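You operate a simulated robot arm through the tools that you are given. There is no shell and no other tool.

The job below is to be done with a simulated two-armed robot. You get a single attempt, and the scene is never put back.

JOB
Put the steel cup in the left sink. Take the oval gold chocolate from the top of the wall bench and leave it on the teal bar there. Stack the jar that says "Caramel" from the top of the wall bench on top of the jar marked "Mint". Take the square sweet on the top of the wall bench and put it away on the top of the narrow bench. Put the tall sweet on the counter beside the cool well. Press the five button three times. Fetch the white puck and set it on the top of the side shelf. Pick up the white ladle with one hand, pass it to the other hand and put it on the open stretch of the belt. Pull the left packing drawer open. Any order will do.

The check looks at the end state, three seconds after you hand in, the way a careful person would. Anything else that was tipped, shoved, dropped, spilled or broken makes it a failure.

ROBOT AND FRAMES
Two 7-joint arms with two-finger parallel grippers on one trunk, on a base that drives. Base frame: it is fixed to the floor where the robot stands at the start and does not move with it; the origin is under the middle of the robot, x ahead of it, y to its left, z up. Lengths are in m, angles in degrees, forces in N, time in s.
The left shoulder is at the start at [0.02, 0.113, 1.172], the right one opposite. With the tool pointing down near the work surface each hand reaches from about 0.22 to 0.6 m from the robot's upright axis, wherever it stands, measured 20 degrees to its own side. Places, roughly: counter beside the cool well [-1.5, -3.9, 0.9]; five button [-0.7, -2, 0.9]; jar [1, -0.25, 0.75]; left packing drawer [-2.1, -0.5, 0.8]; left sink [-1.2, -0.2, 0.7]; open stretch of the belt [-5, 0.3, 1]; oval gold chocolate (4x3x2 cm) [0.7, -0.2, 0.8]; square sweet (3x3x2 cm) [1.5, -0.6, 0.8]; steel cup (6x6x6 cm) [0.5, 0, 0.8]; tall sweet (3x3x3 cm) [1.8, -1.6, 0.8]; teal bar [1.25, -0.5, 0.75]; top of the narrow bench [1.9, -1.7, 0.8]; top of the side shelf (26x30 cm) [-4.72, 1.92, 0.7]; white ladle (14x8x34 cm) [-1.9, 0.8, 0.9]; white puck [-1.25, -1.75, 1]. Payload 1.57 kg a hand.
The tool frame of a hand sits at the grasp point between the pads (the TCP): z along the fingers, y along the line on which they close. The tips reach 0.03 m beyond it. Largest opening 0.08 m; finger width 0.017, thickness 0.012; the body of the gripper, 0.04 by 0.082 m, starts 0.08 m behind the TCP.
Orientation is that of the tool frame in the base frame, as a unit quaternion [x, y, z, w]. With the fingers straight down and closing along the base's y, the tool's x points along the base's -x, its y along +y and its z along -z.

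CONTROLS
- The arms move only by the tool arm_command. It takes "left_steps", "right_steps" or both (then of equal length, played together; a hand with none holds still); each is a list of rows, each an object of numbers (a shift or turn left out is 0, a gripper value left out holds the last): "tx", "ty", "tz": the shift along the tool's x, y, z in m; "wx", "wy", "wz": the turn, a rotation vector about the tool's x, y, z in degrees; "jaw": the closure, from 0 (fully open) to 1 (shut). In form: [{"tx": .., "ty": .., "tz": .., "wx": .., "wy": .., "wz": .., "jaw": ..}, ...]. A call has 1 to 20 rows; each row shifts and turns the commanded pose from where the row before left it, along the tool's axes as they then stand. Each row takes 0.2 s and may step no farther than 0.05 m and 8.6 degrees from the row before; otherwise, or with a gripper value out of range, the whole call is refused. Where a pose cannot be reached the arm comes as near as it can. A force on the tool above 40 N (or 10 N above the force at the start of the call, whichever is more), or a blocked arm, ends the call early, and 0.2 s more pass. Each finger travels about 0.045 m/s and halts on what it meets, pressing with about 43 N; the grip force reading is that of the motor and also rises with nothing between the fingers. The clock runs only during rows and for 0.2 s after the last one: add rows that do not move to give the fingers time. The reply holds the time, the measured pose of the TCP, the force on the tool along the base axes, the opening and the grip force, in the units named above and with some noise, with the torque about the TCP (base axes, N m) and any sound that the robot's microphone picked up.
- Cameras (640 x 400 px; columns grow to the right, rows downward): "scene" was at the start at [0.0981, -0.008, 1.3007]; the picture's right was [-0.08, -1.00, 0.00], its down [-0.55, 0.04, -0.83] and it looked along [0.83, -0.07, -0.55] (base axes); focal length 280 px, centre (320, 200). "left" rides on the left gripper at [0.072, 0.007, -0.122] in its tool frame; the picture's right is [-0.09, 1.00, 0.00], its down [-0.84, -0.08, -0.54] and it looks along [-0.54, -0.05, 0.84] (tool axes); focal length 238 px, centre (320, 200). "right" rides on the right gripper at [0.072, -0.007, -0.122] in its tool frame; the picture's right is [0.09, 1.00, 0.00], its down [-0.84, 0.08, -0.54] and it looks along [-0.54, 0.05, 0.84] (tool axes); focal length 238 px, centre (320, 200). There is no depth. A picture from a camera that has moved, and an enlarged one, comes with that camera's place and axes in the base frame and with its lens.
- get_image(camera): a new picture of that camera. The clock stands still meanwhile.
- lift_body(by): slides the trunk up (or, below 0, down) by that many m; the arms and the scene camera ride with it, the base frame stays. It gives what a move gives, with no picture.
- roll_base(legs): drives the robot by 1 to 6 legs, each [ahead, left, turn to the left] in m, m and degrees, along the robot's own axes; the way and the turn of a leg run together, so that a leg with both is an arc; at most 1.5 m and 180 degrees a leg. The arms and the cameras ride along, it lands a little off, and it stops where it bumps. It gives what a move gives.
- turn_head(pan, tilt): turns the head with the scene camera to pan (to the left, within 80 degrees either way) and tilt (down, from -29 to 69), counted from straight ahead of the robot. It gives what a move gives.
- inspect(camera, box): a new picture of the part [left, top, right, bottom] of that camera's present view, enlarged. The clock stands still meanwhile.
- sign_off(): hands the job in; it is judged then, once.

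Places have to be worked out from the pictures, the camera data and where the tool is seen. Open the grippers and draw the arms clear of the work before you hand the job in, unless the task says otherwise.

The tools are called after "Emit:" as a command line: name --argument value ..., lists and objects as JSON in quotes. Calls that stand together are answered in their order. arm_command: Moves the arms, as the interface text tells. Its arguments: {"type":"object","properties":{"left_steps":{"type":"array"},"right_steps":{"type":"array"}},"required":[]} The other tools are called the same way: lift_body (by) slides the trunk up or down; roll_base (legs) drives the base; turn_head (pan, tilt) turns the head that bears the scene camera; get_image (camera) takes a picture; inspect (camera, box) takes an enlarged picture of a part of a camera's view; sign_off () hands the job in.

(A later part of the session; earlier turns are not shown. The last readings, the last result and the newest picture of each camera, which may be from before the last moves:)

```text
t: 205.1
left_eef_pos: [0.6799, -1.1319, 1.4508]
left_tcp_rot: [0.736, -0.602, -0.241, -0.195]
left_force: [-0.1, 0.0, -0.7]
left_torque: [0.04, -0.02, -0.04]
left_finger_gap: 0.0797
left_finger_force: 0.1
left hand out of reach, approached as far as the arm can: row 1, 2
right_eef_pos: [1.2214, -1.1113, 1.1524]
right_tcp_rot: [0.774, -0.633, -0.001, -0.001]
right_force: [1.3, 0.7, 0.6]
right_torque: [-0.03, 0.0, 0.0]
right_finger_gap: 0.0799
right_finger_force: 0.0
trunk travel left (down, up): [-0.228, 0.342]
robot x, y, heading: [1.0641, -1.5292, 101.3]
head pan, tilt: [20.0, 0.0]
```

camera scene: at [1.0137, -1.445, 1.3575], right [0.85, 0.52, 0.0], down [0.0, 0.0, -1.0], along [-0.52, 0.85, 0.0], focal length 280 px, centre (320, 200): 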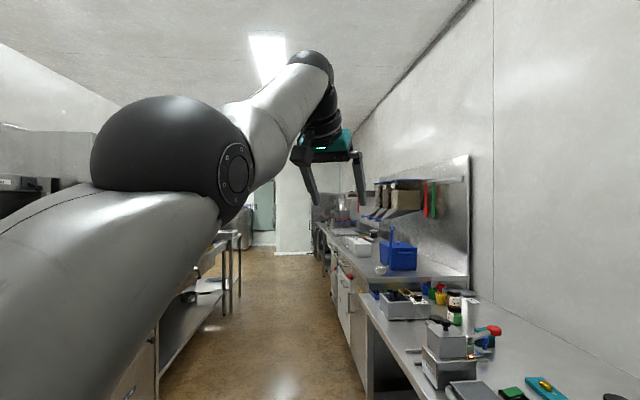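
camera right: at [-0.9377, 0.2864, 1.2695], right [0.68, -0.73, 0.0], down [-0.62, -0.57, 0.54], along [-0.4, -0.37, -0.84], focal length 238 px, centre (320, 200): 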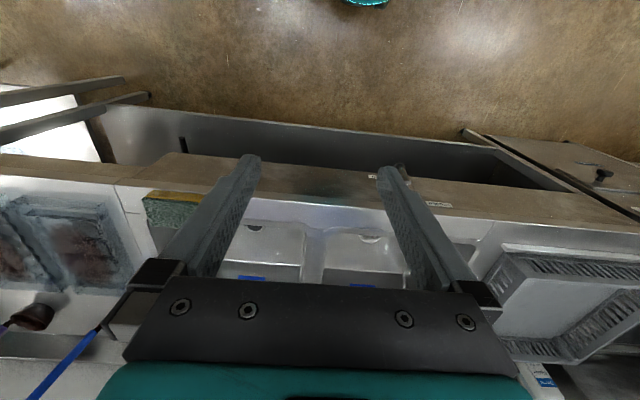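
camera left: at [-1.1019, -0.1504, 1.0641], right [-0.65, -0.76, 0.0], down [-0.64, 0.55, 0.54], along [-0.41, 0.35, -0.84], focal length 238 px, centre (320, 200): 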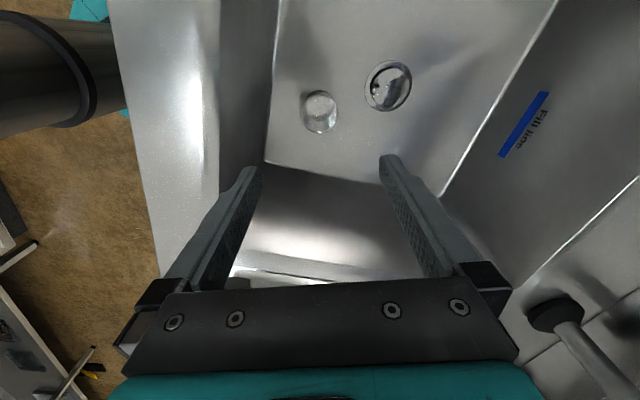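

Emit:
arm_command --left_steps '[{"tz": -0.03}, {"tz": -0.03}, {}]'

Emit:
arm_command --left_steps '[{"tx": 0.02}, {"tx": 0.02}, {"tx": 0.02}, {}]'

Emit:
get_image --camera "scene"

```text
t: 205.9
left_eef_pos: [0.691, -1.1707, 1.4804]
left_tcp_rot: [0.734, -0.603, -0.244, -0.195]
left_force: [-0.6, 0.5, 0.3]
left_torque: [0.01, 0.02, -0.01]
left_finger_gap: 0.0798
left_finger_force: 0.1
left hand out of reach, approached as far as the arm can: row 1, 2
right_eef_pos: [1.2217, -1.1116, 1.1522]
right_tcp_rot: [0.774, -0.633, 0.0, -0.001]
right_force: [0.4, 0.6, 0.5]
right_torque: [0.02, -0.02, -0.04]
right_finger_gap: 0.08
right_finger_force: 0.0
trunk travel left (down, up): [-0.228, 0.342]
robot x, y, heading: [1.0613, -1.53, 101.7]
head pan, tilt: [20.0, 0.0]
```

```text
t: 206.9
left_eef_pos: [0.6867, -1.189, 1.4838]
left_tcp_rot: [0.736, -0.601, -0.241, -0.195]
left_force: [0.9, 0.0, 0.0]
left_torque: [0.0, -0.02, 0.01]
left_finger_gap: 0.0798
left_finger_force: 0.1
left hand out of reach, approached as far as the arm can: row 1, 2, 3
right_eef_pos: [1.2216, -1.1124, 1.1515]
right_tcp_rot: [0.775, -0.632, -0.001, -0.001]
right_force: [0.4, -0.5, 0.6]
right_torque: [0.01, 0.02, -0.02]
right_finger_gap: 0.08
right_finger_force: 0.0
trunk travel left (down, up): [-0.228, 0.342]
robot x, y, heading: [1.0652, -1.5299, 101.6]
head pan, tilt: [20.0, 0.0]
```

```text
taken
camera scene: at [1.0139, -1.4449, 1.3575], right [0.85, 0.52, 0.0], down [0.0, 0.0, -1.0], along [-0.52, 0.85, 0.0], focal length 280 px, centre (320, 200)
```

scene: 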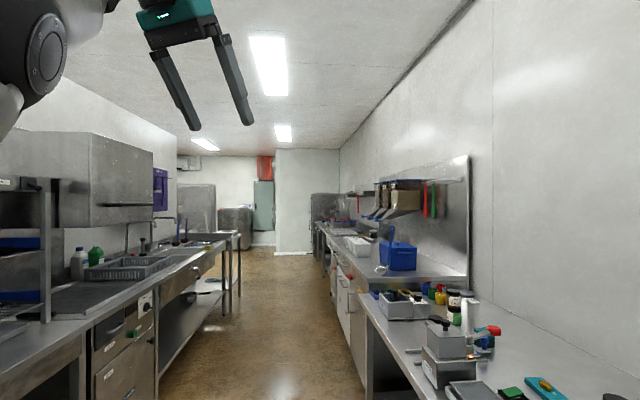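

The left arm is still straight (singular). I try different tangential directions to flex the elbow: inward/down combos.

Emit:
arm_command --left_steps '[{"ty": -0.03}, {"ty": -0.03}, {"ty": -0.03}, {}]'

Emit:
arm_command --left_steps '[{"wx": 6}, {"wx": 6}, {}]'

Emit:
arm_command --left_steps '[{"wz": 6}, {"wz": 6}, {}]'

```text
t: 207.9
left_eef_pos: [0.7715, -1.1642, 1.4933]
left_tcp_rot: [0.736, -0.602, -0.241, -0.195]
left_force: [-0.9, -0.3, 0.0]
left_torque: [0.01, 0.0, 0.02]
left_finger_gap: 0.0801
left_finger_force: 0.0
left hand out of reach, approached as far as the arm can: row 1, 2
right_eef_pos: [1.2217, -1.1117, 1.1511]
right_tcp_rot: [0.775, -0.633, -0.001, 0.0]
right_force: [-1.0, 0.2, 0.2]
right_torque: [0.0, -0.02, 0.0]
right_finger_gap: 0.08
right_finger_force: 0.2
trunk travel left (down, up): [-0.228, 0.342]
robot x, y, heading: [1.0634, -1.5298, 101.4]
head pan, tilt: [20.0, 0.0]
```

```text
t: 208.7
left_eef_pos: [0.7727, -1.167, 1.493]
left_tcp_rot: [0.712, -0.624, -0.176, -0.271]
left_force: [-0.4, 0.3, 0.0]
left_torque: [0.02, 0.02, 0.04]
left_finger_gap: 0.08
left_finger_force: 0.1
right_eef_pos: [1.2223, -1.1123, 1.1521]
right_tcp_rot: [0.774, -0.633, -0.001, 0.0]
right_force: [0.3, -0.9, 0.6]
right_torque: [0.0, -0.01, 0.0]
right_finger_gap: 0.0802
right_finger_force: 0.0
trunk travel left (down, up): [-0.228, 0.342]
robot x, y, heading: [1.0633, -1.5283, 101.4]
head pan, tilt: [20.0, 0.0]
```

```text
t: 209.5
left_eef_pos: [0.7713, -1.165, 1.4929]
left_tcp_rot: [-0.643, 0.695, 0.204, 0.25]
left_force: [-0.7, -0.3, 0.5]
left_torque: [-0.01, -0.02, 0.04]
left_finger_gap: 0.08
left_finger_force: 0.0
right_eef_pos: [1.2215, -1.1122, 1.1514]
right_tcp_rot: [0.774, -0.633, 0.0, -0.001]
right_force: [0.1, -1.0, 0.0]
right_torque: [-0.02, -0.01, -0.01]
right_finger_gap: 0.08
right_finger_force: 0.0
trunk travel left (down, up): [-0.228, 0.342]
robot x, y, heading: [1.0672, -1.5303, 101.3]
head pan, tilt: [20.0, 0.0]
```

It's responding now. Undo those rotations and try pulling back and down.

Emit:
arm_command --left_steps '[{"wz": -6}, {"wz": -6}, {"wx": -6}, {"wx": -6}, {}]'

Emit:
arm_command --left_steps '[{"tx": 0.03}, {"tx": 0.03}, {"tx": 0.03}, {}]'

```text
t: 210.7
left_eef_pos: [0.771, -1.1657, 1.4942]
left_tcp_rot: [0.736, -0.602, -0.242, -0.195]
left_force: [0.1, 0.6, -0.2]
left_torque: [0.03, -0.02, -0.01]
left_finger_gap: 0.0802
left_finger_force: 0.0
right_eef_pos: [1.2215, -1.1121, 1.1519]
right_tcp_rot: [0.774, -0.633, -0.001, -0.001]
right_force: [0.0, -0.7, 0.3]
right_torque: [0.02, -0.01, 0.01]
right_finger_gap: 0.0801
right_finger_force: 0.0
trunk travel left (down, up): [-0.228, 0.342]
robot x, y, heading: [1.0644, -1.5325, 101.6]
head pan, tilt: [20.0, 0.0]
```

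```text
t: 211.7
left_eef_pos: [0.7712, -1.1647, 1.4939]
left_tcp_rot: [0.736, -0.602, -0.241, -0.196]
left_force: [0.6, -1.0, 0.1]
left_torque: [0.02, 0.03, -0.04]
left_finger_gap: 0.0802
left_finger_force: 0.0
left hand out of reach, approached as far as the arm can: row 1, 2, 3
right_eef_pos: [1.2217, -1.1129, 1.1509]
right_tcp_rot: [0.774, -0.633, -0.001, -0.001]
right_force: [0.5, 0.0, 0.9]
right_torque: [-0.03, 0.0, 0.01]
right_finger_gap: 0.0799
right_finger_force: 0.2
trunk travel left (down, up): [-0.228, 0.342]
robot x, y, heading: [1.0643, -1.5295, 101.6]
head pan, tilt: [20.0, 0.0]
```

Emit:
arm_command --left_steps '[{"tx": 0.015, "tz": -0.033}, {"tx": 0.015, "tz": -0.033}, {"tx": 0.015, "tz": -0.033}, {}]'

Emit:
arm_command --left_steps '[{"ty": -0.03}, {"ty": -0.03}, {"ty": -0.03}, {"ty": -0.03}, {}]'

Emit:
arm_command --left_steps '[{"tx": 0.03}, {"tx": 0.03}, {}]'

```text
t: 212.7
left_eef_pos: [0.7874, -1.2187, 1.5251]
left_tcp_rot: [0.736, -0.602, -0.241, -0.194]
left_force: [0.6, 0.2, 0.3]
left_torque: [-0.03, 0.0, -0.01]
left_finger_gap: 0.0802
left_finger_force: 0.0
left hand out of reach, approached as far as the arm can: row 1, 2, 3
right_eef_pos: [1.2204, -1.1116, 1.1516]
right_tcp_rot: [0.774, -0.633, 0.0, 0.0]
right_force: [0.0, 0.2, -0.2]
right_torque: [0.02, -0.03, -0.01]
right_finger_gap: 0.0801
right_finger_force: 0.0
trunk travel left (down, up): [-0.228, 0.342]
robot x, y, heading: [1.0653, -1.5296, 101.6]
head pan, tilt: [20.0, 0.0]
```

```text
t: 213.9
left_eef_pos: [0.9075, -1.1998, 1.5171]
left_tcp_rot: [0.736, -0.601, -0.24, -0.196]
left_force: [0.7, -0.2, 0.2]
left_torque: [-0.01, 0.01, 0.0]
left_finger_gap: 0.0801
left_finger_force: 0.0
left hand out of reach, approached as far as the arm can: row 3, 4
right_eef_pos: [1.2209, -1.1123, 1.15]
right_tcp_rot: [0.774, -0.633, 0.0, 0.0]
right_force: [-0.3, 0.3, 0.0]
right_torque: [0.04, -0.01, -0.01]
right_finger_gap: 0.0799
right_finger_force: 0.1
trunk travel left (down, up): [-0.228, 0.342]
robot x, y, heading: [1.0656, -1.5305, 101.6]
head pan, tilt: [20.0, 0.0]
```

```text
t: 214.7
left_eef_pos: [0.9186, -1.2496, 1.4811]
left_tcp_rot: [0.736, -0.601, -0.241, -0.196]
left_force: [1.4, 0.4, 0.7]
left_torque: [0.0, 0.03, 0.01]
left_finger_gap: 0.08
left_finger_force: 0.1
right_eef_pos: [1.2217, -1.112, 1.1515]
right_tcp_rot: [0.774, -0.633, -0.001, 0.0]
right_force: [0.1, -0.5, -0.9]
right_torque: [0.04, 0.02, 0.02]
right_finger_gap: 0.0801
right_finger_force: 0.2
trunk travel left (down, up): [-0.228, 0.342]
robot x, y, heading: [1.0634, -1.5299, 101.4]
head pan, tilt: [20.0, 0.0]
```

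Freed. I bring the left tool back to pointing straight down at a comfortable pose (fwd 0.40, z≈1.15).

Emit:
arm_command --left_steps '[{"wy": 8}, {"wy": 8}, {"wy": 8}, {"wy": 8}, {"wy": 3.9}, {"tz": 0.045, "tx": -0.014}, {"tz": 0.045, "tx": -0.014}, {"tz": 0.045, "tx": -0.014}, {"tz": 0.045, "tx": -0.014}, {"tz": 0.045, "tx": -0.014}, {"tz": 0.045, "tx": -0.014}, {"tz": 0.045, "tx": -0.014}, {}]'

Emit:
get_image --camera "scene"

```text
t: 217.5
left_eef_pos: [0.8883, -1.1472, 1.0663]
left_tcp_rot: [0.774, -0.633, -0.002, -0.001]
left_force: [0.4, 0.6, 0.6]
left_torque: [-0.01, -0.04, 0.0]
left_finger_gap: 0.0802
left_finger_force: 0.0
left hand out of reach, approached as far as the arm can: row 2, 3, 4, 5
right_eef_pos: [1.2224, -1.1137, 1.1529]
right_tcp_rot: [0.774, -0.633, -0.001, -0.001]
right_force: [-0.1, -0.6, 0.0]
right_torque: [-0.01, 0.0, 0.01]
right_finger_gap: 0.0803
right_finger_force: 0.1
trunk travel left (down, up): [-0.228, 0.342]
robot x, y, heading: [1.0632, -1.5314, 101.4]
head pan, tilt: [20.0, 0.0]
```

```text
taken
camera scene: at [1.0139, -1.4452, 1.3576], right [0.85, 0.52, 0.0], down [0.0, 0.0, -1.0], along [-0.52, 0.85, 0.0], focal length 280 px, centre (320, 200)
```

scene: 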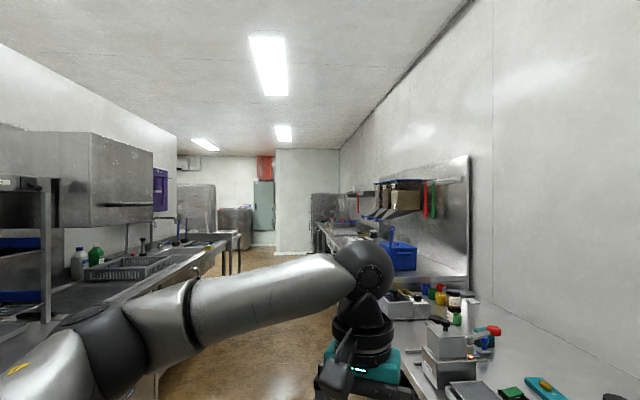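

Left arm is back to normal. Now turn to face the wall and move into the gap beside the bench end for the green cube with the left hand.

Emit:
roll_base --legs '[[0, 0, -64.5], [0.45, 0, 0], [0, 0.12, 0]]'

Emit:
turn_head --pan 35 --tilt 45

Emit:
get_image --camera "scene"

Emit:
get_image --camera "left"

```text
t: 223.9
left_eef_pos: [1.6228, -0.849, 1.0671]
left_tcp_rot: [-0.314, 0.95, 0.001, 0.001]
left_force: [0.4, 0.4, 0.0]
left_torque: [-0.03, -0.03, 0.04]
left_finger_gap: 0.0803
left_finger_force: 0.0
right_eef_pos: [1.7942, -1.1359, 1.1525]
right_tcp_rot: [-0.312, 0.95, 0.0, 0.002]
right_force: [0.7, 0.0, 0.2]
right_torque: [-0.03, 0.01, 0.0]
right_finger_gap: 0.0802
right_finger_force: 0.0
trunk travel left (down, up): [-0.228, 0.342]
robot x, y, heading: [1.3479, -1.1723, 36.5]
head pan, tilt: [20.0, 0.0]
```

```text
t: 225.0
left_eef_pos: [1.6241, -0.8495, 1.066]
left_tcp_rot: [-0.314, 0.949, 0.002, 0.001]
left_force: [0.3, 0.5, -0.5]
left_torque: [0.0, 0.0, -0.01]
left_finger_gap: 0.0797
left_finger_force: 0.1
right_eef_pos: [1.7939, -1.137, 1.152]
right_tcp_rot: [-0.312, 0.95, 0.0, 0.002]
right_force: [0.1, 0.1, 0.7]
right_torque: [-0.01, 0.0, 0.01]
right_finger_gap: 0.08
right_finger_force: 0.1
trunk travel left (down, up): [-0.228, 0.342]
robot x, y, heading: [1.3498, -1.171, 36.2]
head pan, tilt: [35.0, 45.0]
```

```text
taken
camera scene: at [1.3824, -1.0879, 1.2866], right [0.95, -0.32, 0.0], down [-0.23, -0.67, -0.71], along [0.23, 0.67, -0.71], focal length 280 px, centre (320, 200)
```

scene: 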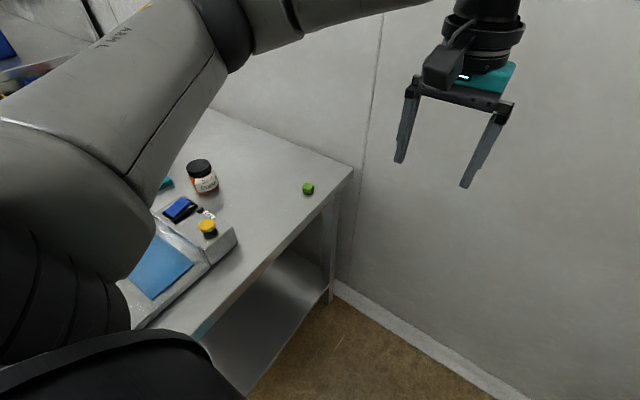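

```text
taken
camera left: at [1.5622, -0.888, 1.1866], right [-0.52, 0.85, 0.0], down [0.72, 0.43, 0.54], along [0.46, 0.28, -0.84], focal length 238 px, centre (320, 200)
```

left: 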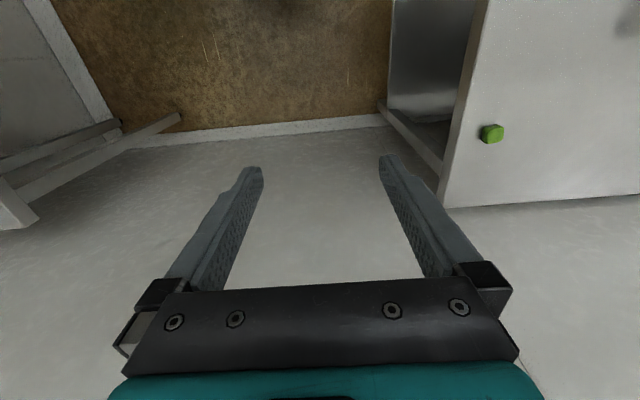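

The cube is at ≈[1.518,-0.590]. To avoid over-stretching I nudge the base 5 cm left and 3 cm forward, then move the left hand over the cube.

Emit:
roll_base --legs '[[0.03, 0.05, 0]]'

Emit:
arm_command --left_steps '[{"ty": 0.045, "tx": -0.007}, {"ty": 0.045, "tx": -0.007}, {"ty": 0.045, "tx": -0.007}, {"ty": 0.045, "tx": -0.007}, {"ty": 0.045, "tx": -0.007}, {}, {}]'

Emit:
get_image --camera "left"

```text
t: 225.9
left_eef_pos: [1.6182, -0.7917, 1.0656]
left_tcp_rot: [-0.313, 0.95, 0.0, 0.002]
left_force: [-0.3, -0.2, -0.7]
left_torque: [0.0, -0.02, -0.01]
left_finger_gap: 0.08
left_finger_force: 0.0
right_eef_pos: [1.7897, -1.0791, 1.1507]
right_tcp_rot: [-0.313, 0.95, 0.0, 0.001]
right_force: [-0.8, -0.3, -0.1]
right_torque: [-0.04, -0.07, 0.0]
right_finger_gap: 0.08
right_finger_force: 0.0
trunk travel left (down, up): [-0.228, 0.342]
robot x, y, heading: [1.3454, -1.1163, 36.7]
head pan, tilt: [35.0, 45.0]
```

```text
t: 227.6
left_eef_pos: [1.5124, -0.5916, 1.0658]
left_tcp_rot: [-0.313, 0.95, 0.003, 0.002]
left_force: [-0.6, 0.5, 0.3]
left_torque: [-0.01, 0.0, 0.0]
left_finger_gap: 0.0798
left_finger_force: 0.0
right_eef_pos: [1.7915, -1.0802, 1.1515]
right_tcp_rot: [-0.313, 0.95, 0.0, 0.001]
right_force: [-0.3, -0.7, 0.1]
right_torque: [0.01, -0.01, -0.01]
right_finger_gap: 0.08
right_finger_force: 0.0
trunk travel left (down, up): [-0.228, 0.342]
robot x, y, heading: [1.3448, -1.1111, 36.7]
head pan, tilt: [35.0, 45.0]
```

```text
taken
camera left: at [1.4515, -0.6299, 1.1872], right [-0.52, 0.85, 0.0], down [0.72, 0.43, 0.54], along [0.46, 0.28, -0.84], focal length 238 px, centre (320, 200)
```

left: 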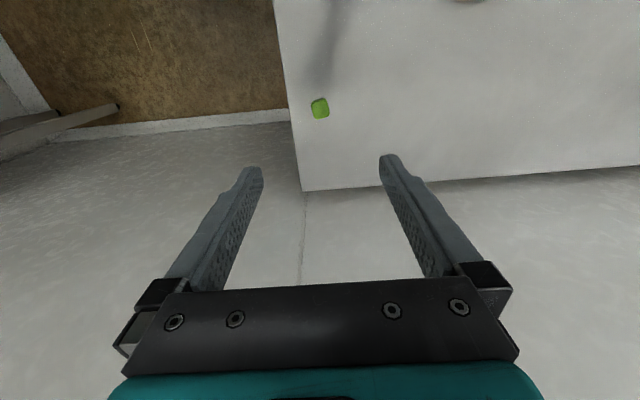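

Emit:
inspect --camera "left" --box '[280, 80, 360, 140]'

Emit:
arm_command --left_steps '[{"tx": -0.003, "jaw": 0.3}, {"tz": 0.045}, {"tz": 0.045}, {"tz": 0.045}, {}]'

Emit:
get_image --camera "left"

```text
6.67 times, centred on (320, 110) of left
camera zoom: at [1.4515, -0.6299, 1.1872], right [-0.52, 0.85, 0.0], down [0.72, 0.43, 0.54], along [0.46, 0.28, -0.84], focal length 1589 px, centre (320, 800)
```

zoom: 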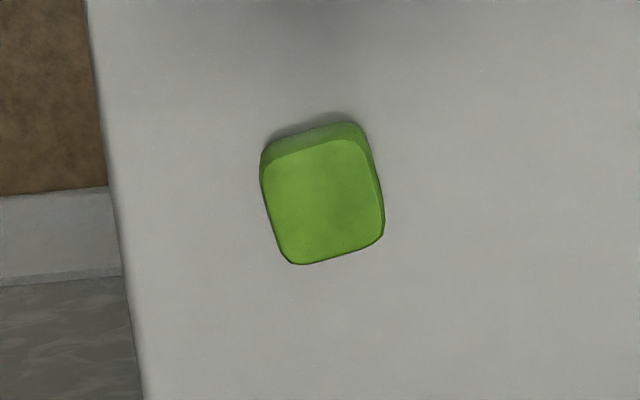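

```text
t: 228.8
left_eef_pos: [1.5122, -0.5878, 0.9301]
left_tcp_rot: [-0.313, 0.95, 0.002, 0.001]
left_force: [-0.1, 0.8, 0.0]
left_torque: [0.01, 0.02, -0.01]
left_finger_gap: 0.056
left_finger_force: 0.0
right_eef_pos: [1.7895, -1.08, 1.1512]
right_tcp_rot: [-0.313, 0.95, 0.0, 0.001]
right_force: [0.1, 0.2, 0.8]
right_torque: [0.0, 0.02, 0.0]
right_finger_gap: 0.0803
right_finger_force: 0.1
trunk travel left (down, up): [-0.228, 0.342]
robot x, y, heading: [1.3404, -1.1137, 36.4]
head pan, tilt: [35.0, 45.0]
```

```text
taken
camera left: at [1.4514, -0.6275, 1.0511], right [-0.52, 0.85, 0.0], down [0.72, 0.43, 0.55], along [0.46, 0.29, -0.84], focal length 238 px, centre (320, 200)
```

left: 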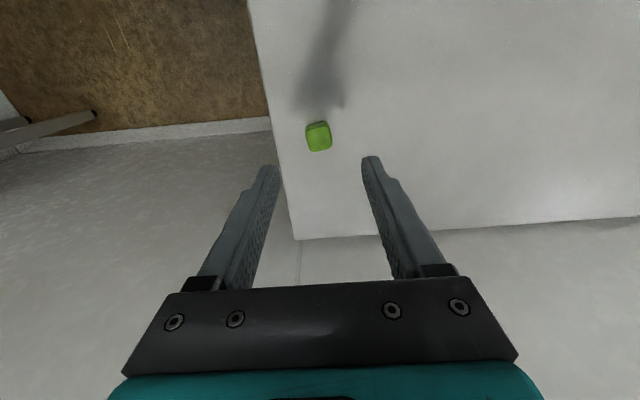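

Cube is rotated about 10° relative to the tool. I rotate −9.5° and descend around it.

Emit:
arm_command --left_steps '[{"wz": -4.75}, {"wz": -4.75}, {"tz": 0.04}, {"tz": 0.035}, {}]'

Emit:
get_image --camera "left"

```text
t: 229.9
left_eef_pos: [1.5138, -0.5898, 0.8559]
left_tcp_rot: [-0.391, 0.921, 0.002, 0.002]
left_force: [0.8, -1.1, 1.2]
left_torque: [-0.03, 0.0, 0.01]
left_finger_gap: 0.056
left_finger_force: 0.1
right_eef_pos: [1.79, -1.0797, 1.1505]
right_tcp_rot: [-0.312, 0.95, 0.0, 0.0]
right_force: [-0.3, -0.2, 0.1]
right_torque: [-0.03, -0.02, 0.04]
right_finger_gap: 0.0801
right_finger_force: 0.0
trunk travel left (down, up): [-0.228, 0.342]
robot x, y, heading: [1.3459, -1.1132, 36.6]
head pan, tilt: [35.0, 45.0]
```

```text
taken
camera left: at [1.4599, -0.6382, 0.9754], right [-0.65, 0.76, 0.0], down [0.64, 0.55, 0.55], along [0.41, 0.36, -0.84], focal length 238 px, centre (320, 200)
```

left: 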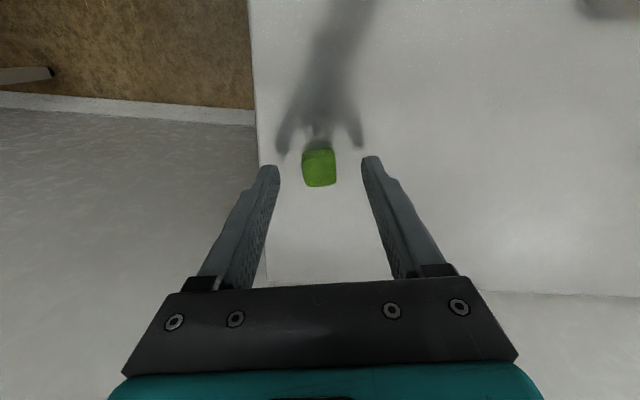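

Emit:
arm_command --left_steps '[{"tz": 0.012}, {"tz": 0.008}, {}, {"jaw": 1}, {}, {}, {}, {}]'

Emit:
get_image --camera "left"

```text
t: 231.8
left_eef_pos: [1.5141, -0.5906, 0.8357]
left_tcp_rot: [-0.39, 0.921, 0.002, 0.001]
left_force: [0.5, 0.5, -0.9]
left_torque: [0.02, -0.02, 0.02]
left_finger_gap: 0.0243
left_finger_force: 36.3
right_eef_pos: [1.7905, -1.0798, 1.1513]
right_tcp_rot: [-0.313, 0.95, 0.001, 0.001]
right_force: [0.3, 0.4, 0.8]
right_torque: [0.0, 0.03, 0.02]
right_finger_gap: 0.0804
right_finger_force: 0.0
trunk travel left (down, up): [-0.228, 0.342]
robot x, y, heading: [1.3436, -1.1116, 36.3]
head pan, tilt: [35.0, 45.0]
```

```text
taken
camera left: at [1.4602, -0.6376, 0.9565], right [-0.65, 0.76, 0.0], down [0.64, 0.55, 0.55], along [0.41, 0.36, -0.84], focal length 238 px, centre (320, 200)
```

left: 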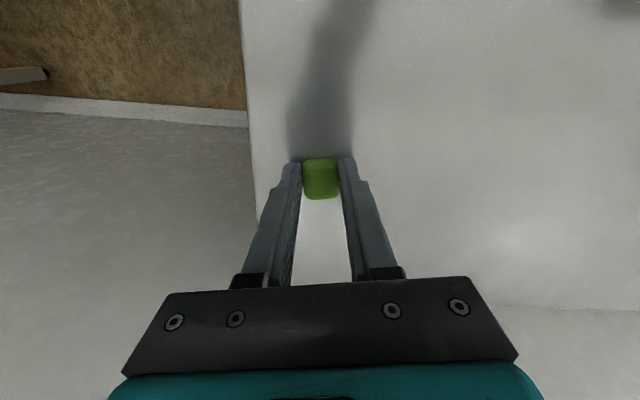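

Cube gripped. Lift and bring the hand back in.

Emit:
arm_command --left_steps '[{"tz": -0.02}, {"tz": -0.05}, {"tz": -0.05}, {"tz": -0.05}, {"tz": -0.05}, {"tz": -0.05}, {"wz": 4.75}, {"wz": 4.75}, {"ty": -0.045, "tx": 0.01}, {"ty": -0.045, "tx": 0.01}, {"ty": -0.045, "tx": 0.01}, {"ty": -0.045, "tx": 0.01}, {"ty": -0.045, "tx": 0.01}, {}]'

Emit:
get_image --camera "left"

```text
t: 234.8
left_eef_pos: [1.6063, -0.8004, 1.1053]
left_tcp_rot: [-0.313, 0.95, 0.001, 0.001]
left_force: [-0.4, 1.2, 1.0]
left_torque: [-0.03, 0.03, 0.01]
left_finger_gap: 0.0242
left_finger_force: 36.2
right_eef_pos: [1.7892, -1.0789, 1.1516]
right_tcp_rot: [-0.314, 0.95, 0.0, 0.001]
right_force: [-0.7, 0.0, -0.1]
right_torque: [0.01, 0.02, 0.02]
right_finger_gap: 0.0799
right_finger_force: 0.0
trunk travel left (down, up): [-0.228, 0.342]
robot x, y, heading: [1.347, -1.1132, 36.1]
head pan, tilt: [35.0, 45.0]
```

```text
taken
camera left: at [1.545, -0.8385, 1.2263], right [-0.52, 0.85, 0.0], down [0.72, 0.43, 0.54], along [0.46, 0.28, -0.84], focal length 238 px, centre (320, 200)
```

left: 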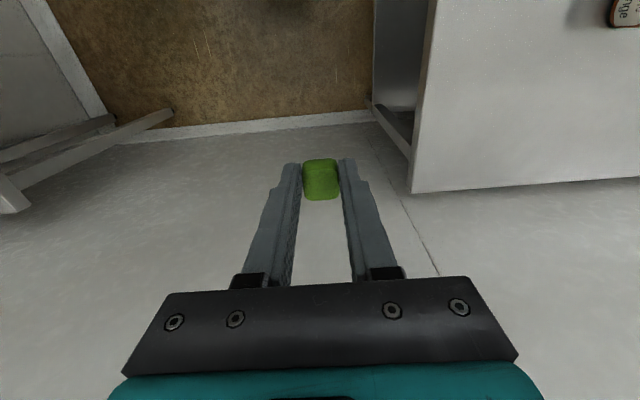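

Back out of the gap, turn to face the narrow bench, and move alongside it.

Emit:
roll_base --legs '[[-0.47, 0, 0], [0, 0, -89.5], [0.05, 0.36, 0]]'

Emit:
turn_head --pan 0 --tilt 40

Emit:
get_image --camera "scene"

Emit:
get_image --camera "left"

Emit:
get_image --camera "right"

```text
t: 243.3
left_eef_pos: [1.5995, -1.4739, 1.1054]
left_tcp_rot: [0.445, 0.896, 0.0, 0.002]
left_force: [-0.7, -0.2, 0.2]
left_torque: [0.02, 0.02, -0.02]
left_finger_gap: 0.0243
left_finger_force: 35.7
right_eef_pos: [1.3216, -1.6619, 1.151]
right_tcp_rot: [0.444, 0.896, -0.001, 0.001]
right_force: [-0.5, -0.4, -0.4]
right_torque: [0.01, 0.01, -0.01]
right_finger_gap: 0.0798
right_finger_force: 0.0
trunk travel left (down, up): [-0.228, 0.342]
robot x, y, heading: [1.2829, -1.2143, -52.7]
head pan, tilt: [35.0, 45.0]
```

```text
t: 244.4
left_eef_pos: [1.5989, -1.475, 1.1067]
left_tcp_rot: [0.444, 0.896, 0.001, 0.002]
left_force: [-0.2, 0.4, -0.4]
left_torque: [-0.03, 0.0, 0.04]
left_finger_gap: 0.0241
left_finger_force: 36.6
right_eef_pos: [1.3218, -1.6618, 1.1512]
right_tcp_rot: [0.445, 0.895, 0.0, 0.001]
right_force: [-0.4, 0.1, 0.4]
right_torque: [-0.02, -0.01, 0.02]
right_finger_gap: 0.0797
right_finger_force: 0.0
trunk travel left (down, up): [-0.228, 0.342]
robot x, y, heading: [1.2812, -1.2119, -52.8]
head pan, tilt: [0.0, 40.0]
```

```text
taken
camera scene: at [1.34, -1.2925, 1.2938], right [-0.8, -0.6, 0.0], down [-0.39, 0.51, -0.77], along [0.46, -0.61, -0.64], focal length 280 px, centre (320, 200)
```

scene: 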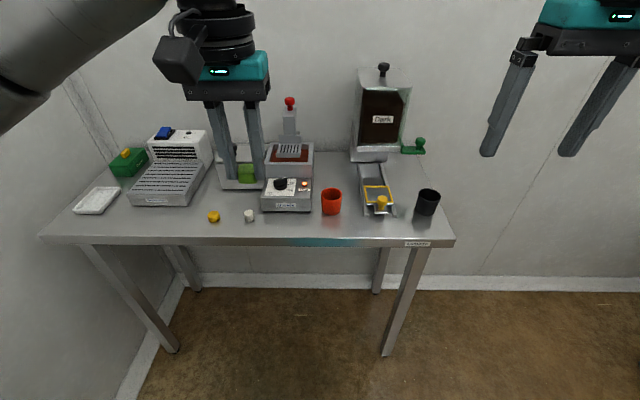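

```text
taken
camera left: at [1.5617, -1.4132, 1.2263], right [0.85, 0.53, 0.0], down [0.44, -0.71, 0.54], along [0.29, -0.46, -0.84], focal length 238 px, centre (320, 200)
```

left: 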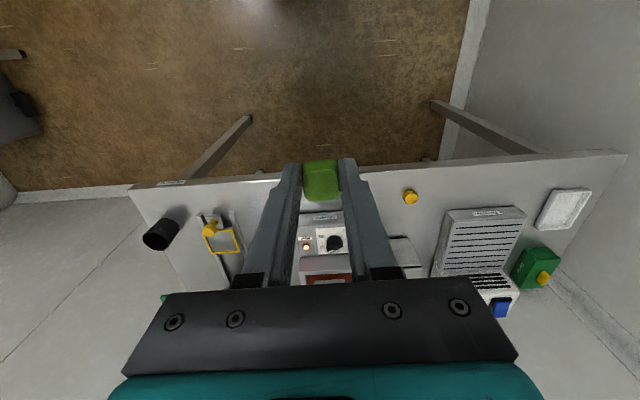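

```text
taken
camera right: at [1.2732, -1.6065, 1.2736], right [0.74, 0.67, 0.0], down [0.57, -0.62, 0.54], along [0.37, -0.4, -0.84], focal length 238 px, centre (320, 200)
```

right: 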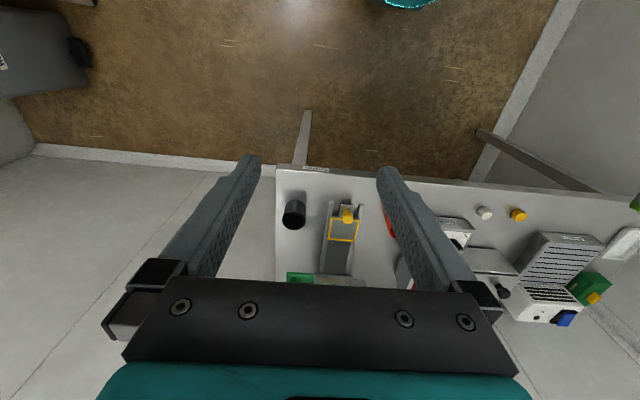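

I'm facing the narrow bench squarely: edge 0.54 m ahead, tall sweet ≈0.18 left. Advance 0.25 m.

Emit:
roll_base --legs '[[0.25, 0.03, 0]]'

Emit:
turn_head --pan 15 --tilt 55

Emit:
get_image --camera "scene"

Emit:
get_image --camera "left"

```text
t: 246.2
left_eef_pos: [1.7715, -1.6554, 1.1054]
left_tcp_rot: [0.446, 0.895, 0.001, 0.002]
left_force: [0.2, 0.2, 0.0]
left_torque: [0.04, 0.01, 0.03]
left_finger_gap: 0.024
left_finger_force: 36.3
right_eef_pos: [1.4933, -1.8415, 1.1509]
right_tcp_rot: [0.447, 0.895, -0.001, 0.001]
right_force: [-0.3, 0.6, -0.6]
right_torque: [-0.02, -0.01, 0.0]
right_finger_gap: 0.0801
right_finger_force: 0.1
trunk travel left (down, up): [-0.228, 0.342]
robot x, y, heading: [1.4577, -1.3924, -53.1]
head pan, tilt: [0.0, 40.0]
```

```text
t: 246.9
left_eef_pos: [1.7716, -1.6552, 1.1059]
left_tcp_rot: [0.446, 0.895, 0.001, 0.003]
left_force: [-0.2, -0.8, -0.7]
left_torque: [0.02, 0.02, 0.01]
left_finger_gap: 0.024
left_finger_force: 36.0
right_eef_pos: [1.4938, -1.842, 1.1507]
right_tcp_rot: [0.447, 0.894, 0.0, 0.001]
right_force: [0.1, -0.8, 0.2]
right_torque: [0.02, -0.02, -0.03]
right_finger_gap: 0.0801
right_finger_force: 0.0
trunk travel left (down, up): [-0.228, 0.342]
robot x, y, heading: [1.4559, -1.3958, -53.0]
head pan, tilt: [15.0, 55.0]
```

```text
taken
camera scene: at [1.5178, -1.449, 1.2732], right [-0.62, -0.79, 0.0], down [-0.64, 0.51, -0.57], along [0.45, -0.35, -0.82], focal length 280 px, centre (320, 200)
```

scene: 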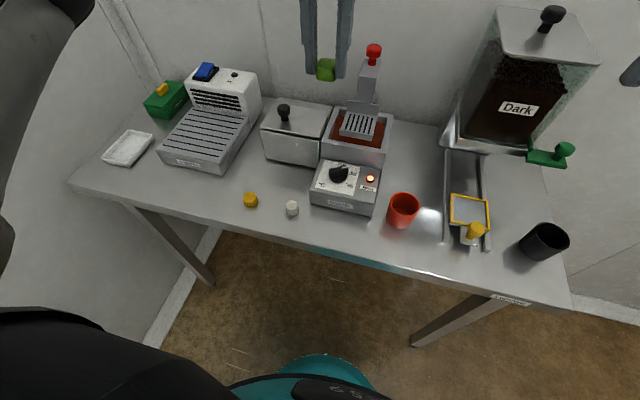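

```text
taken
camera left: at [1.7334, -1.594, 1.2263], right [0.85, 0.53, 0.0], down [0.44, -0.71, 0.54], along [0.29, -0.46, -0.84], focal length 238 px, centre (320, 200)
```

left: 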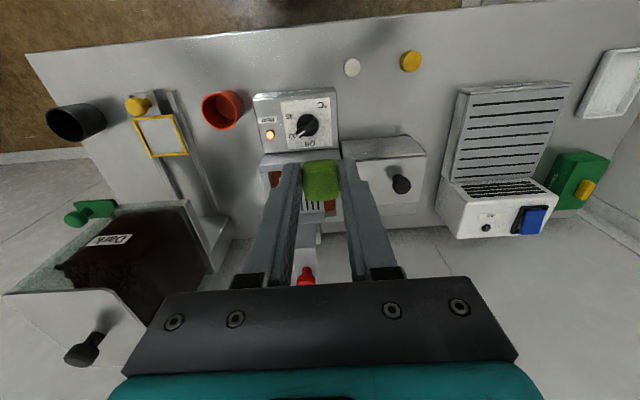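

All located: tall sweet [1.79,-1.591], yellow [1.86,-1.538]. The free spot left of the yellow sweet in front of the grate (≈[1.92,-1.465]) suits the green cube. Moving the left hand over there.

Emit:
arm_command --left_steps '[{"tx": 0.0124, "ty": 0.0468}, {"tx": 0.0124, "ty": 0.0468}, {"tx": 0.0124, "ty": 0.0468}, {"tx": 0.0124, "ty": 0.0468}, {"tx": 0.0124, "ty": 0.0468}, {"tz": 0.05}, {"tz": 0.05}, {"tz": 0.05}, {}]'

Emit:
get_image --camera "left"

Emit:
get_image --camera "scene"

```text
t: 248.9
left_eef_pos: [1.921, -1.4638, 0.9567]
left_tcp_rot: [0.446, 0.895, 0.001, 0.003]
left_force: [0.4, 0.5, 0.3]
left_torque: [-0.01, 0.02, -0.01]
left_finger_gap: 0.0242
left_finger_force: 36.2
right_eef_pos: [1.492, -1.8411, 1.151]
right_tcp_rot: [0.447, 0.894, 0.0, 0.0]
right_force: [0.9, 0.1, -0.3]
right_torque: [0.02, -0.02, 0.0]
right_finger_gap: 0.0799
right_finger_force: 0.0
trunk travel left (down, up): [-0.228, 0.342]
robot x, y, heading: [1.4564, -1.393, -53.0]
head pan, tilt: [15.0, 55.0]
```

```text
taken
camera left: at [1.8847, -1.4022, 1.0761], right [0.85, 0.53, 0.0], down [0.44, -0.71, 0.55], along [0.29, -0.46, -0.84], focal length 238 px, centre (320, 200)
```

left: 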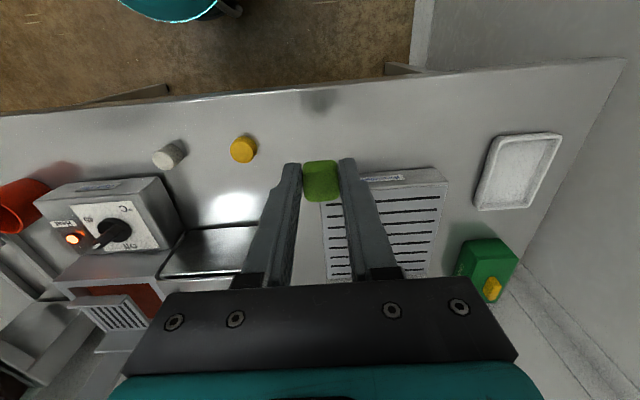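

```text
taken
camera scene: at [1.5177, -1.4489, 1.2732], right [-0.62, -0.79, 0.0], down [-0.65, 0.51, -0.57], along [0.45, -0.35, -0.82], focal length 280 px, centre (320, 200)
```

scene: 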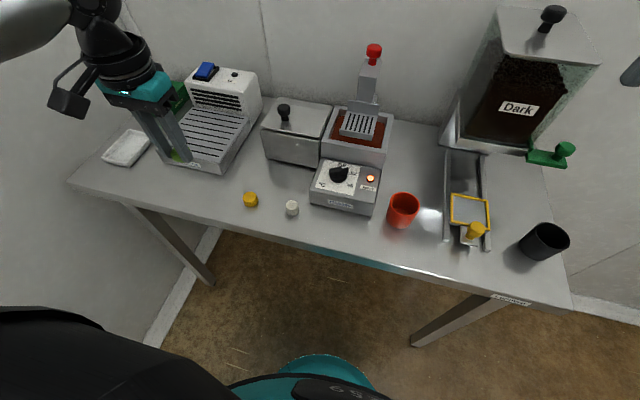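

The landing spot is clear. Lower to just above the bench, then feel for contact.

Emit:
arm_command --left_steps '[{"tz": 0.045}, {"tz": 0.045}, {"tz": 0.015}, {}]'

Emit:
arm_command --left_steps '[{"tz": 0.006}, {"tz": 0.005}, {}]'

Emit:
arm_command --left_steps '[{"tz": 0.003}, {}]'

Emit:
get_image --camera "left"

```text
t: 249.9
left_eef_pos: [1.9223, -1.4627, 0.8524]
left_tcp_rot: [0.446, 0.895, 0.001, 0.002]
left_force: [0.7, -0.6, -1.3]
left_torque: [-0.01, -0.03, -0.01]
left_finger_gap: 0.024
left_finger_force: 35.8
right_eef_pos: [1.4925, -1.8429, 1.1518]
right_tcp_rot: [0.447, 0.895, -0.001, 0.0]
right_force: [-0.7, -0.6, 0.3]
right_torque: [-0.01, -0.01, -0.02]
right_finger_gap: 0.08
right_finger_force: 0.1
trunk travel left (down, up): [-0.228, 0.342]
robot x, y, heading: [1.4602, -1.3944, -53.1]
head pan, tilt: [15.0, 55.0]
```

```text
t: 250.8
left_eef_pos: [1.9214, -1.4637, 0.8403]
left_tcp_rot: [0.446, 0.895, 0.0, 0.003]
left_force: [-0.7, 0.1, 0.7]
left_torque: [-0.01, -0.02, 0.01]
left_finger_gap: 0.0244
left_finger_force: 36.4
right_eef_pos: [1.4932, -1.8412, 1.1525]
right_tcp_rot: [0.446, 0.895, 0.0, 0.001]
right_force: [0.4, 0.1, 0.1]
right_torque: [0.0, 0.0, -0.01]
right_finger_gap: 0.0801
right_finger_force: 0.0
trunk travel left (down, up): [-0.228, 0.342]
robot x, y, heading: [1.4582, -1.3968, -53.1]
head pan, tilt: [15.0, 55.0]
```

```text
t: 251.3
left_eef_pos: [1.9214, -1.4655, 0.8374]
left_tcp_rot: [0.446, 0.895, 0.001, 0.002]
left_force: [-0.3, -0.5, -0.4]
left_torque: [-0.04, 0.01, -0.03]
left_finger_gap: 0.0237
left_finger_force: 36.5
right_eef_pos: [1.4928, -1.8414, 1.1518]
right_tcp_rot: [0.447, 0.895, 0.0, 0.001]
right_force: [1.0, -0.2, -1.1]
right_torque: [0.02, -0.01, 0.01]
right_finger_gap: 0.0801
right_finger_force: 0.0
trunk travel left (down, up): [-0.228, 0.342]
robot x, y, heading: [1.4551, -1.3964, -53.0]
head pan, tilt: [15.0, 55.0]
```

```text
taken
camera left: at [1.8839, -1.4036, 0.9582], right [0.85, 0.53, 0.0], down [0.44, -0.71, 0.55], along [0.29, -0.46, -0.84], focal length 238 px, centre (320, 200)
```

left: 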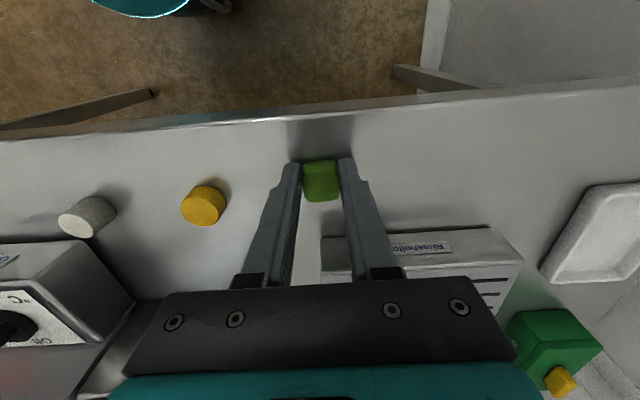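

Emit:
arm_command --left_steps '[{"tz": 0.0025}, {}]'

Emit:
arm_command --left_steps '[{"tz": 0.0025}, {}]'

```text
t: 251.9
left_eef_pos: [1.9219, -1.4639, 0.8357]
left_tcp_rot: [0.446, 0.895, 0.0, 0.003]
left_force: [-1.4, 2.0, 7.2]
left_torque: [0.01, 0.02, 0.03]
left_finger_gap: 0.0244
left_finger_force: 35.9
right_eef_pos: [1.4911, -1.8419, 1.151]
right_tcp_rot: [0.447, 0.894, 0.001, 0.001]
right_force: [1.4, 0.2, 0.2]
right_torque: [0.02, -0.01, 0.0]
right_finger_gap: 0.0798
right_finger_force: 0.0
trunk travel left (down, up): [-0.228, 0.342]
robot x, y, heading: [1.4552, -1.3977, -52.9]
head pan, tilt: [15.0, 55.0]
```

```text
t: 252.6
left_eef_pos: [1.9224, -1.4652, 0.8356]
left_tcp_rot: [0.447, 0.894, 0.0, 0.007]
left_force: [-1.1, 4.7, 30.4]
left_torque: [0.02, -0.01, -0.01]
left_finger_gap: 0.0244
left_finger_force: 36.3
right_eef_pos: [1.4918, -1.8411, 1.1517]
right_tcp_rot: [0.447, 0.895, 0.0, 0.002]
right_force: [-1.2, 0.4, 0.8]
right_torque: [0.0, -0.03, -0.01]
right_finger_gap: 0.0802
right_finger_force: 0.0
trunk travel left (down, up): [-0.228, 0.342]
robot x, y, heading: [1.4532, -1.3951, -53.1]
head pan, tilt: [15.0, 55.0]
```

Contact (same height as the other bench). Relieve, open and lift.

Emit:
arm_command --left_steps '[{"tz": -0.0035}, {"jaw": 0.5}, {}, {"jaw": 0.3}, {}, {"tz": -0.03}, {"tz": -0.04}, {"tz": -0.05}, {}]'

Emit:
get_image --camera "left"

```text
t: 254.6
left_eef_pos: [1.921, -1.4656, 0.9577]
left_tcp_rot: [0.446, 0.895, 0.0, 0.002]
left_force: [-0.4, -1.0, 0.3]
left_torque: [-0.02, 0.02, 0.01]
left_finger_gap: 0.0563
left_finger_force: 0.1
right_eef_pos: [1.4924, -1.8403, 1.1514]
right_tcp_rot: [0.447, 0.894, -0.001, 0.001]
right_force: [-0.4, 0.3, 0.4]
right_torque: [-0.01, -0.02, -0.01]
right_finger_gap: 0.0802
right_finger_force: 0.1
trunk travel left (down, up): [-0.228, 0.342]
robot x, y, heading: [1.4534, -1.3968, -53.1]
head pan, tilt: [15.0, 55.0]
```

```text
taken
camera left: at [1.8832, -1.4045, 1.0783], right [0.85, 0.53, 0.0], down [0.44, -0.71, 0.54], along [0.29, -0.46, -0.84], focal length 238 px, centre (320, 200)
```

left: 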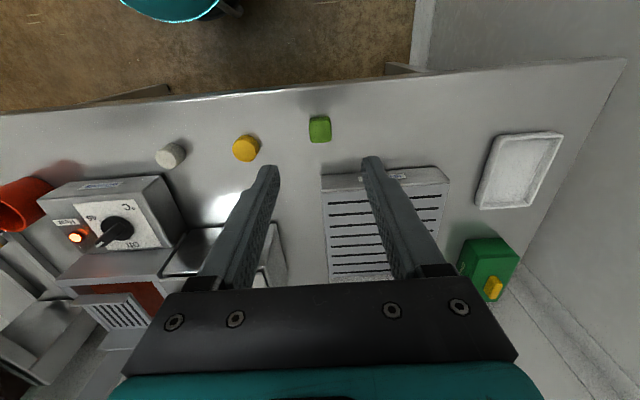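

Green cube placed on the narrow bench. Now over to the tall white sweet at ≈[1.791,-1.589].

Emit:
arm_command --left_steps '[{"tz": -0.03}, {"tx": -0.005, "ty": -0.0445}, {"tx": -0.005, "ty": -0.0445}, {"tx": -0.005, "ty": -0.0445}, {"tx": -0.003, "ty": -0.0445}, {"tz": 0.03}, {}]'

Emit:
get_image --camera "left"

Emit:
get_image --camera "scene"

```text
t: 256.1
left_eef_pos: [1.7887, -1.5868, 0.9537]
left_tcp_rot: [0.446, 0.895, 0.0, 0.001]
left_force: [-0.3, -0.4, -0.6]
left_torque: [-0.01, -0.02, 0.02]
left_finger_gap: 0.0559
left_finger_force: 0.0
right_eef_pos: [1.4925, -1.8421, 1.1512]
right_tcp_rot: [0.447, 0.894, 0.0, 0.001]
right_force: [0.3, 0.1, 0.2]
right_torque: [0.01, 0.01, -0.03]
right_finger_gap: 0.08
right_finger_force: 0.0
trunk travel left (down, up): [-0.228, 0.342]
robot x, y, heading: [1.4561, -1.3982, -53.2]
head pan, tilt: [15.0, 55.0]
```

```text
taken
camera left: at [1.7516, -1.5257, 1.0744], right [0.85, 0.53, 0.0], down [0.44, -0.71, 0.55], along [0.29, -0.46, -0.84], focal length 238 px, centre (320, 200)
```

left: 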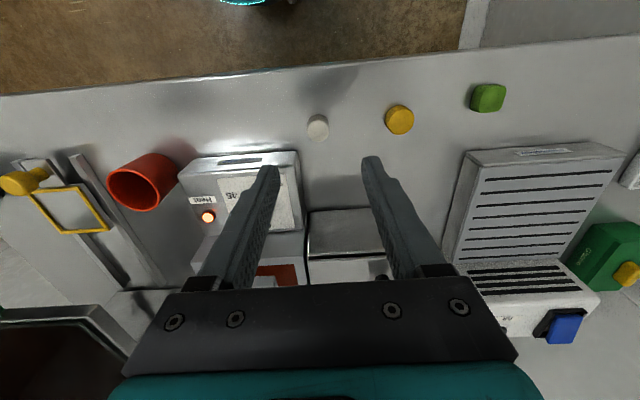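

```text
taken
camera scene: at [1.5177, -1.4489, 1.2732], right [-0.62, -0.79, 0.0], down [-0.64, 0.51, -0.57], along [0.45, -0.35, -0.82], focal length 280 px, centre (320, 200)
```

scene: 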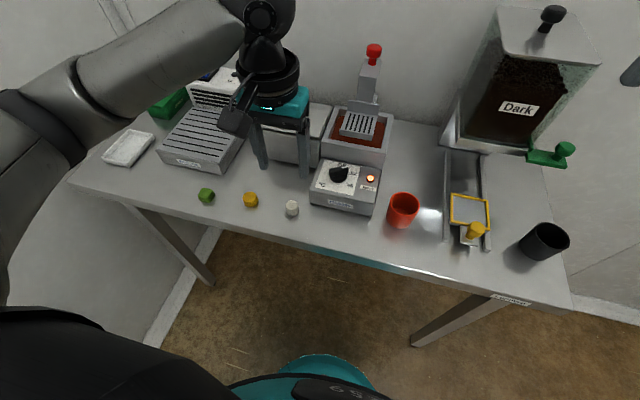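

Centred. Descend beside the control box and grip.

Emit:
arm_command --left_steps '[{"tx": -0.002, "tz": 0.04}, {"tz": 0.04}, {"tz": 0.03}, {"tz": 0.006}, {}, {"jaw": 1}, {}, {}, {}, {}]'

Emit:
get_image --camera "left"

```text
t: 258.4
left_eef_pos: [1.79, -1.5883, 0.8385]
left_tcp_rot: [0.446, 0.895, 0.001, 0.003]
left_force: [-0.6, 0.6, -0.1]
left_torque: [0.02, 0.02, 0.0]
left_finger_gap: 0.0207
left_finger_force: 33.9
right_eef_pos: [1.4922, -1.8416, 1.1521]
right_tcp_rot: [0.447, 0.895, -0.001, 0.001]
right_force: [-0.3, 0.1, 0.3]
right_torque: [0.03, 0.02, -0.02]
right_finger_gap: 0.0798
right_finger_force: 0.1
trunk travel left (down, up): [-0.228, 0.342]
robot x, y, heading: [1.4577, -1.3992, -53.3]
head pan, tilt: [15.0, 55.0]
```

```text
taken
camera left: at [1.7529, -1.5274, 0.9594], right [0.85, 0.53, 0.0], down [0.44, -0.71, 0.55], along [0.29, -0.46, -0.84], focal length 238 px, centre (320, 200)
```

left: 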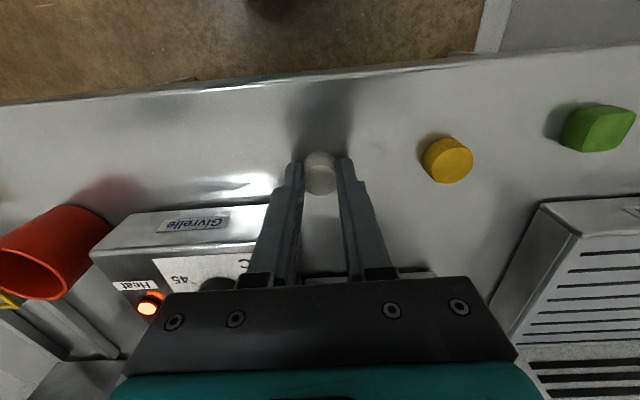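

Tall sweet gripped. Lift, back away from the narrow bench into the aisle and turn to face down the aisle.

Emit:
arm_command --left_steps '[{"tz": -0.02}, {"tz": -0.05}, {"tz": -0.05}, {"tz": -0.05}, {"tz": -0.05}, {"tz": -0.05}, {}]'

Emit:
roll_base --legs '[[-0.3, 0, 0], [0, -0.68, 0], [0, 0, -90], [0, 0, -90]]'

Emit:
turn_head --pan 0 --tilt 15

Emit:
get_image --camera "scene"

Emit:
get_image --camera "left"

```text
t: 259.9
left_eef_pos: [1.7902, -1.5905, 1.109]
left_tcp_rot: [0.446, 0.895, 0.001, 0.002]
left_force: [-0.9, -1.0, -0.8]
left_torque: [-0.02, -0.02, 0.03]
left_finger_gap: 0.0199
left_finger_force: 33.7
right_eef_pos: [1.4939, -1.8419, 1.1518]
right_tcp_rot: [0.447, 0.895, 0.0, 0.001]
right_force: [0.1, 0.5, 0.6]
right_torque: [0.01, 0.02, -0.01]
right_finger_gap: 0.0801
right_finger_force: 0.0
trunk travel left (down, up): [-0.228, 0.342]
robot x, y, heading: [1.4533, -1.3988, -52.9]
head pan, tilt: [15.0, 55.0]
```

```text
t: 272.9
left_eef_pos: [0.4008, -1.3747, 1.109]
left_tcp_rot: [0.9, -0.437, -0.002, 0.0]
left_force: [-0.7, 0.4, -0.2]
left_torque: [0.0, -0.01, -0.03]
left_finger_gap: 0.0223
left_finger_force: 35.5
right_eef_pos: [0.6922, -1.1167, 1.152]
right_tcp_rot: [0.899, -0.437, 0.0, 0.0]
right_force: [0.1, 0.3, -0.2]
right_torque: [-0.01, -0.02, 0.01]
right_finger_gap: 0.0799
right_finger_force: 0.1
trunk travel left (down, up): [-0.228, 0.342]
robot x, y, heading: [0.7395, -1.5591, 128.0]
head pan, tilt: [15.0, 55.0]
```

```text
t: 273.9
left_eef_pos: [0.4003, -1.3741, 1.1105]
left_tcp_rot: [0.9, -0.436, -0.002, 0.001]
left_force: [-0.1, 0.7, -0.9]
left_torque: [0.03, -0.01, -0.02]
left_finger_gap: 0.0224
left_finger_force: 35.5
right_eef_pos: [0.6911, -1.116, 1.1514]
right_tcp_rot: [0.9, -0.437, -0.001, 0.0]
right_force: [0.3, 0.4, 0.3]
right_torque: [0.01, 0.02, 0.02]
right_finger_gap: 0.0803
right_finger_force: 0.0
trunk travel left (down, up): [-0.228, 0.342]
robot x, y, heading: [0.7372, -1.5582, 128.4]
head pan, tilt: [0.0, 15.0]
```

```text
taken
camera scene: at [0.6741, -1.4808, 1.3333], right [0.79, 0.62, 0.0], down [0.16, -0.2, -0.97], along [-0.6, 0.76, -0.26], focal length 280 px, centre (320, 200)
```

scene: 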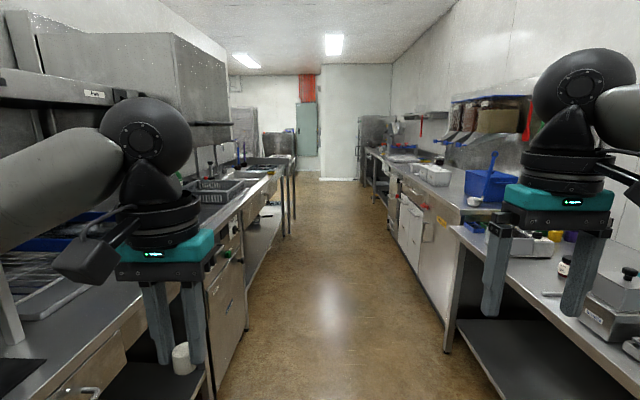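

```text
taken
camera left: at [0.4412, -1.4357, 1.2302], right [-0.84, -0.54, 0.0], down [-0.45, 0.7, 0.54], along [-0.3, 0.46, -0.84], focal length 238 px, centre (320, 200)
```

left: 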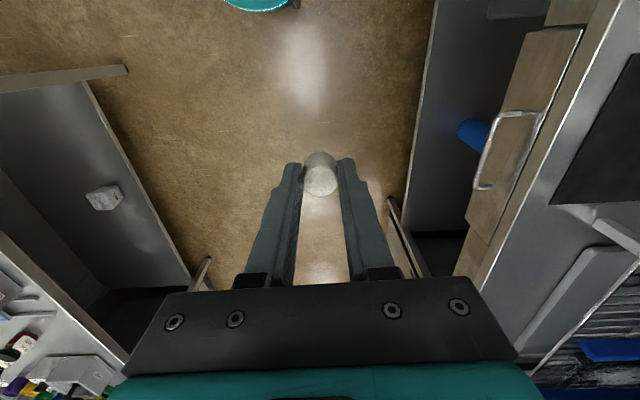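

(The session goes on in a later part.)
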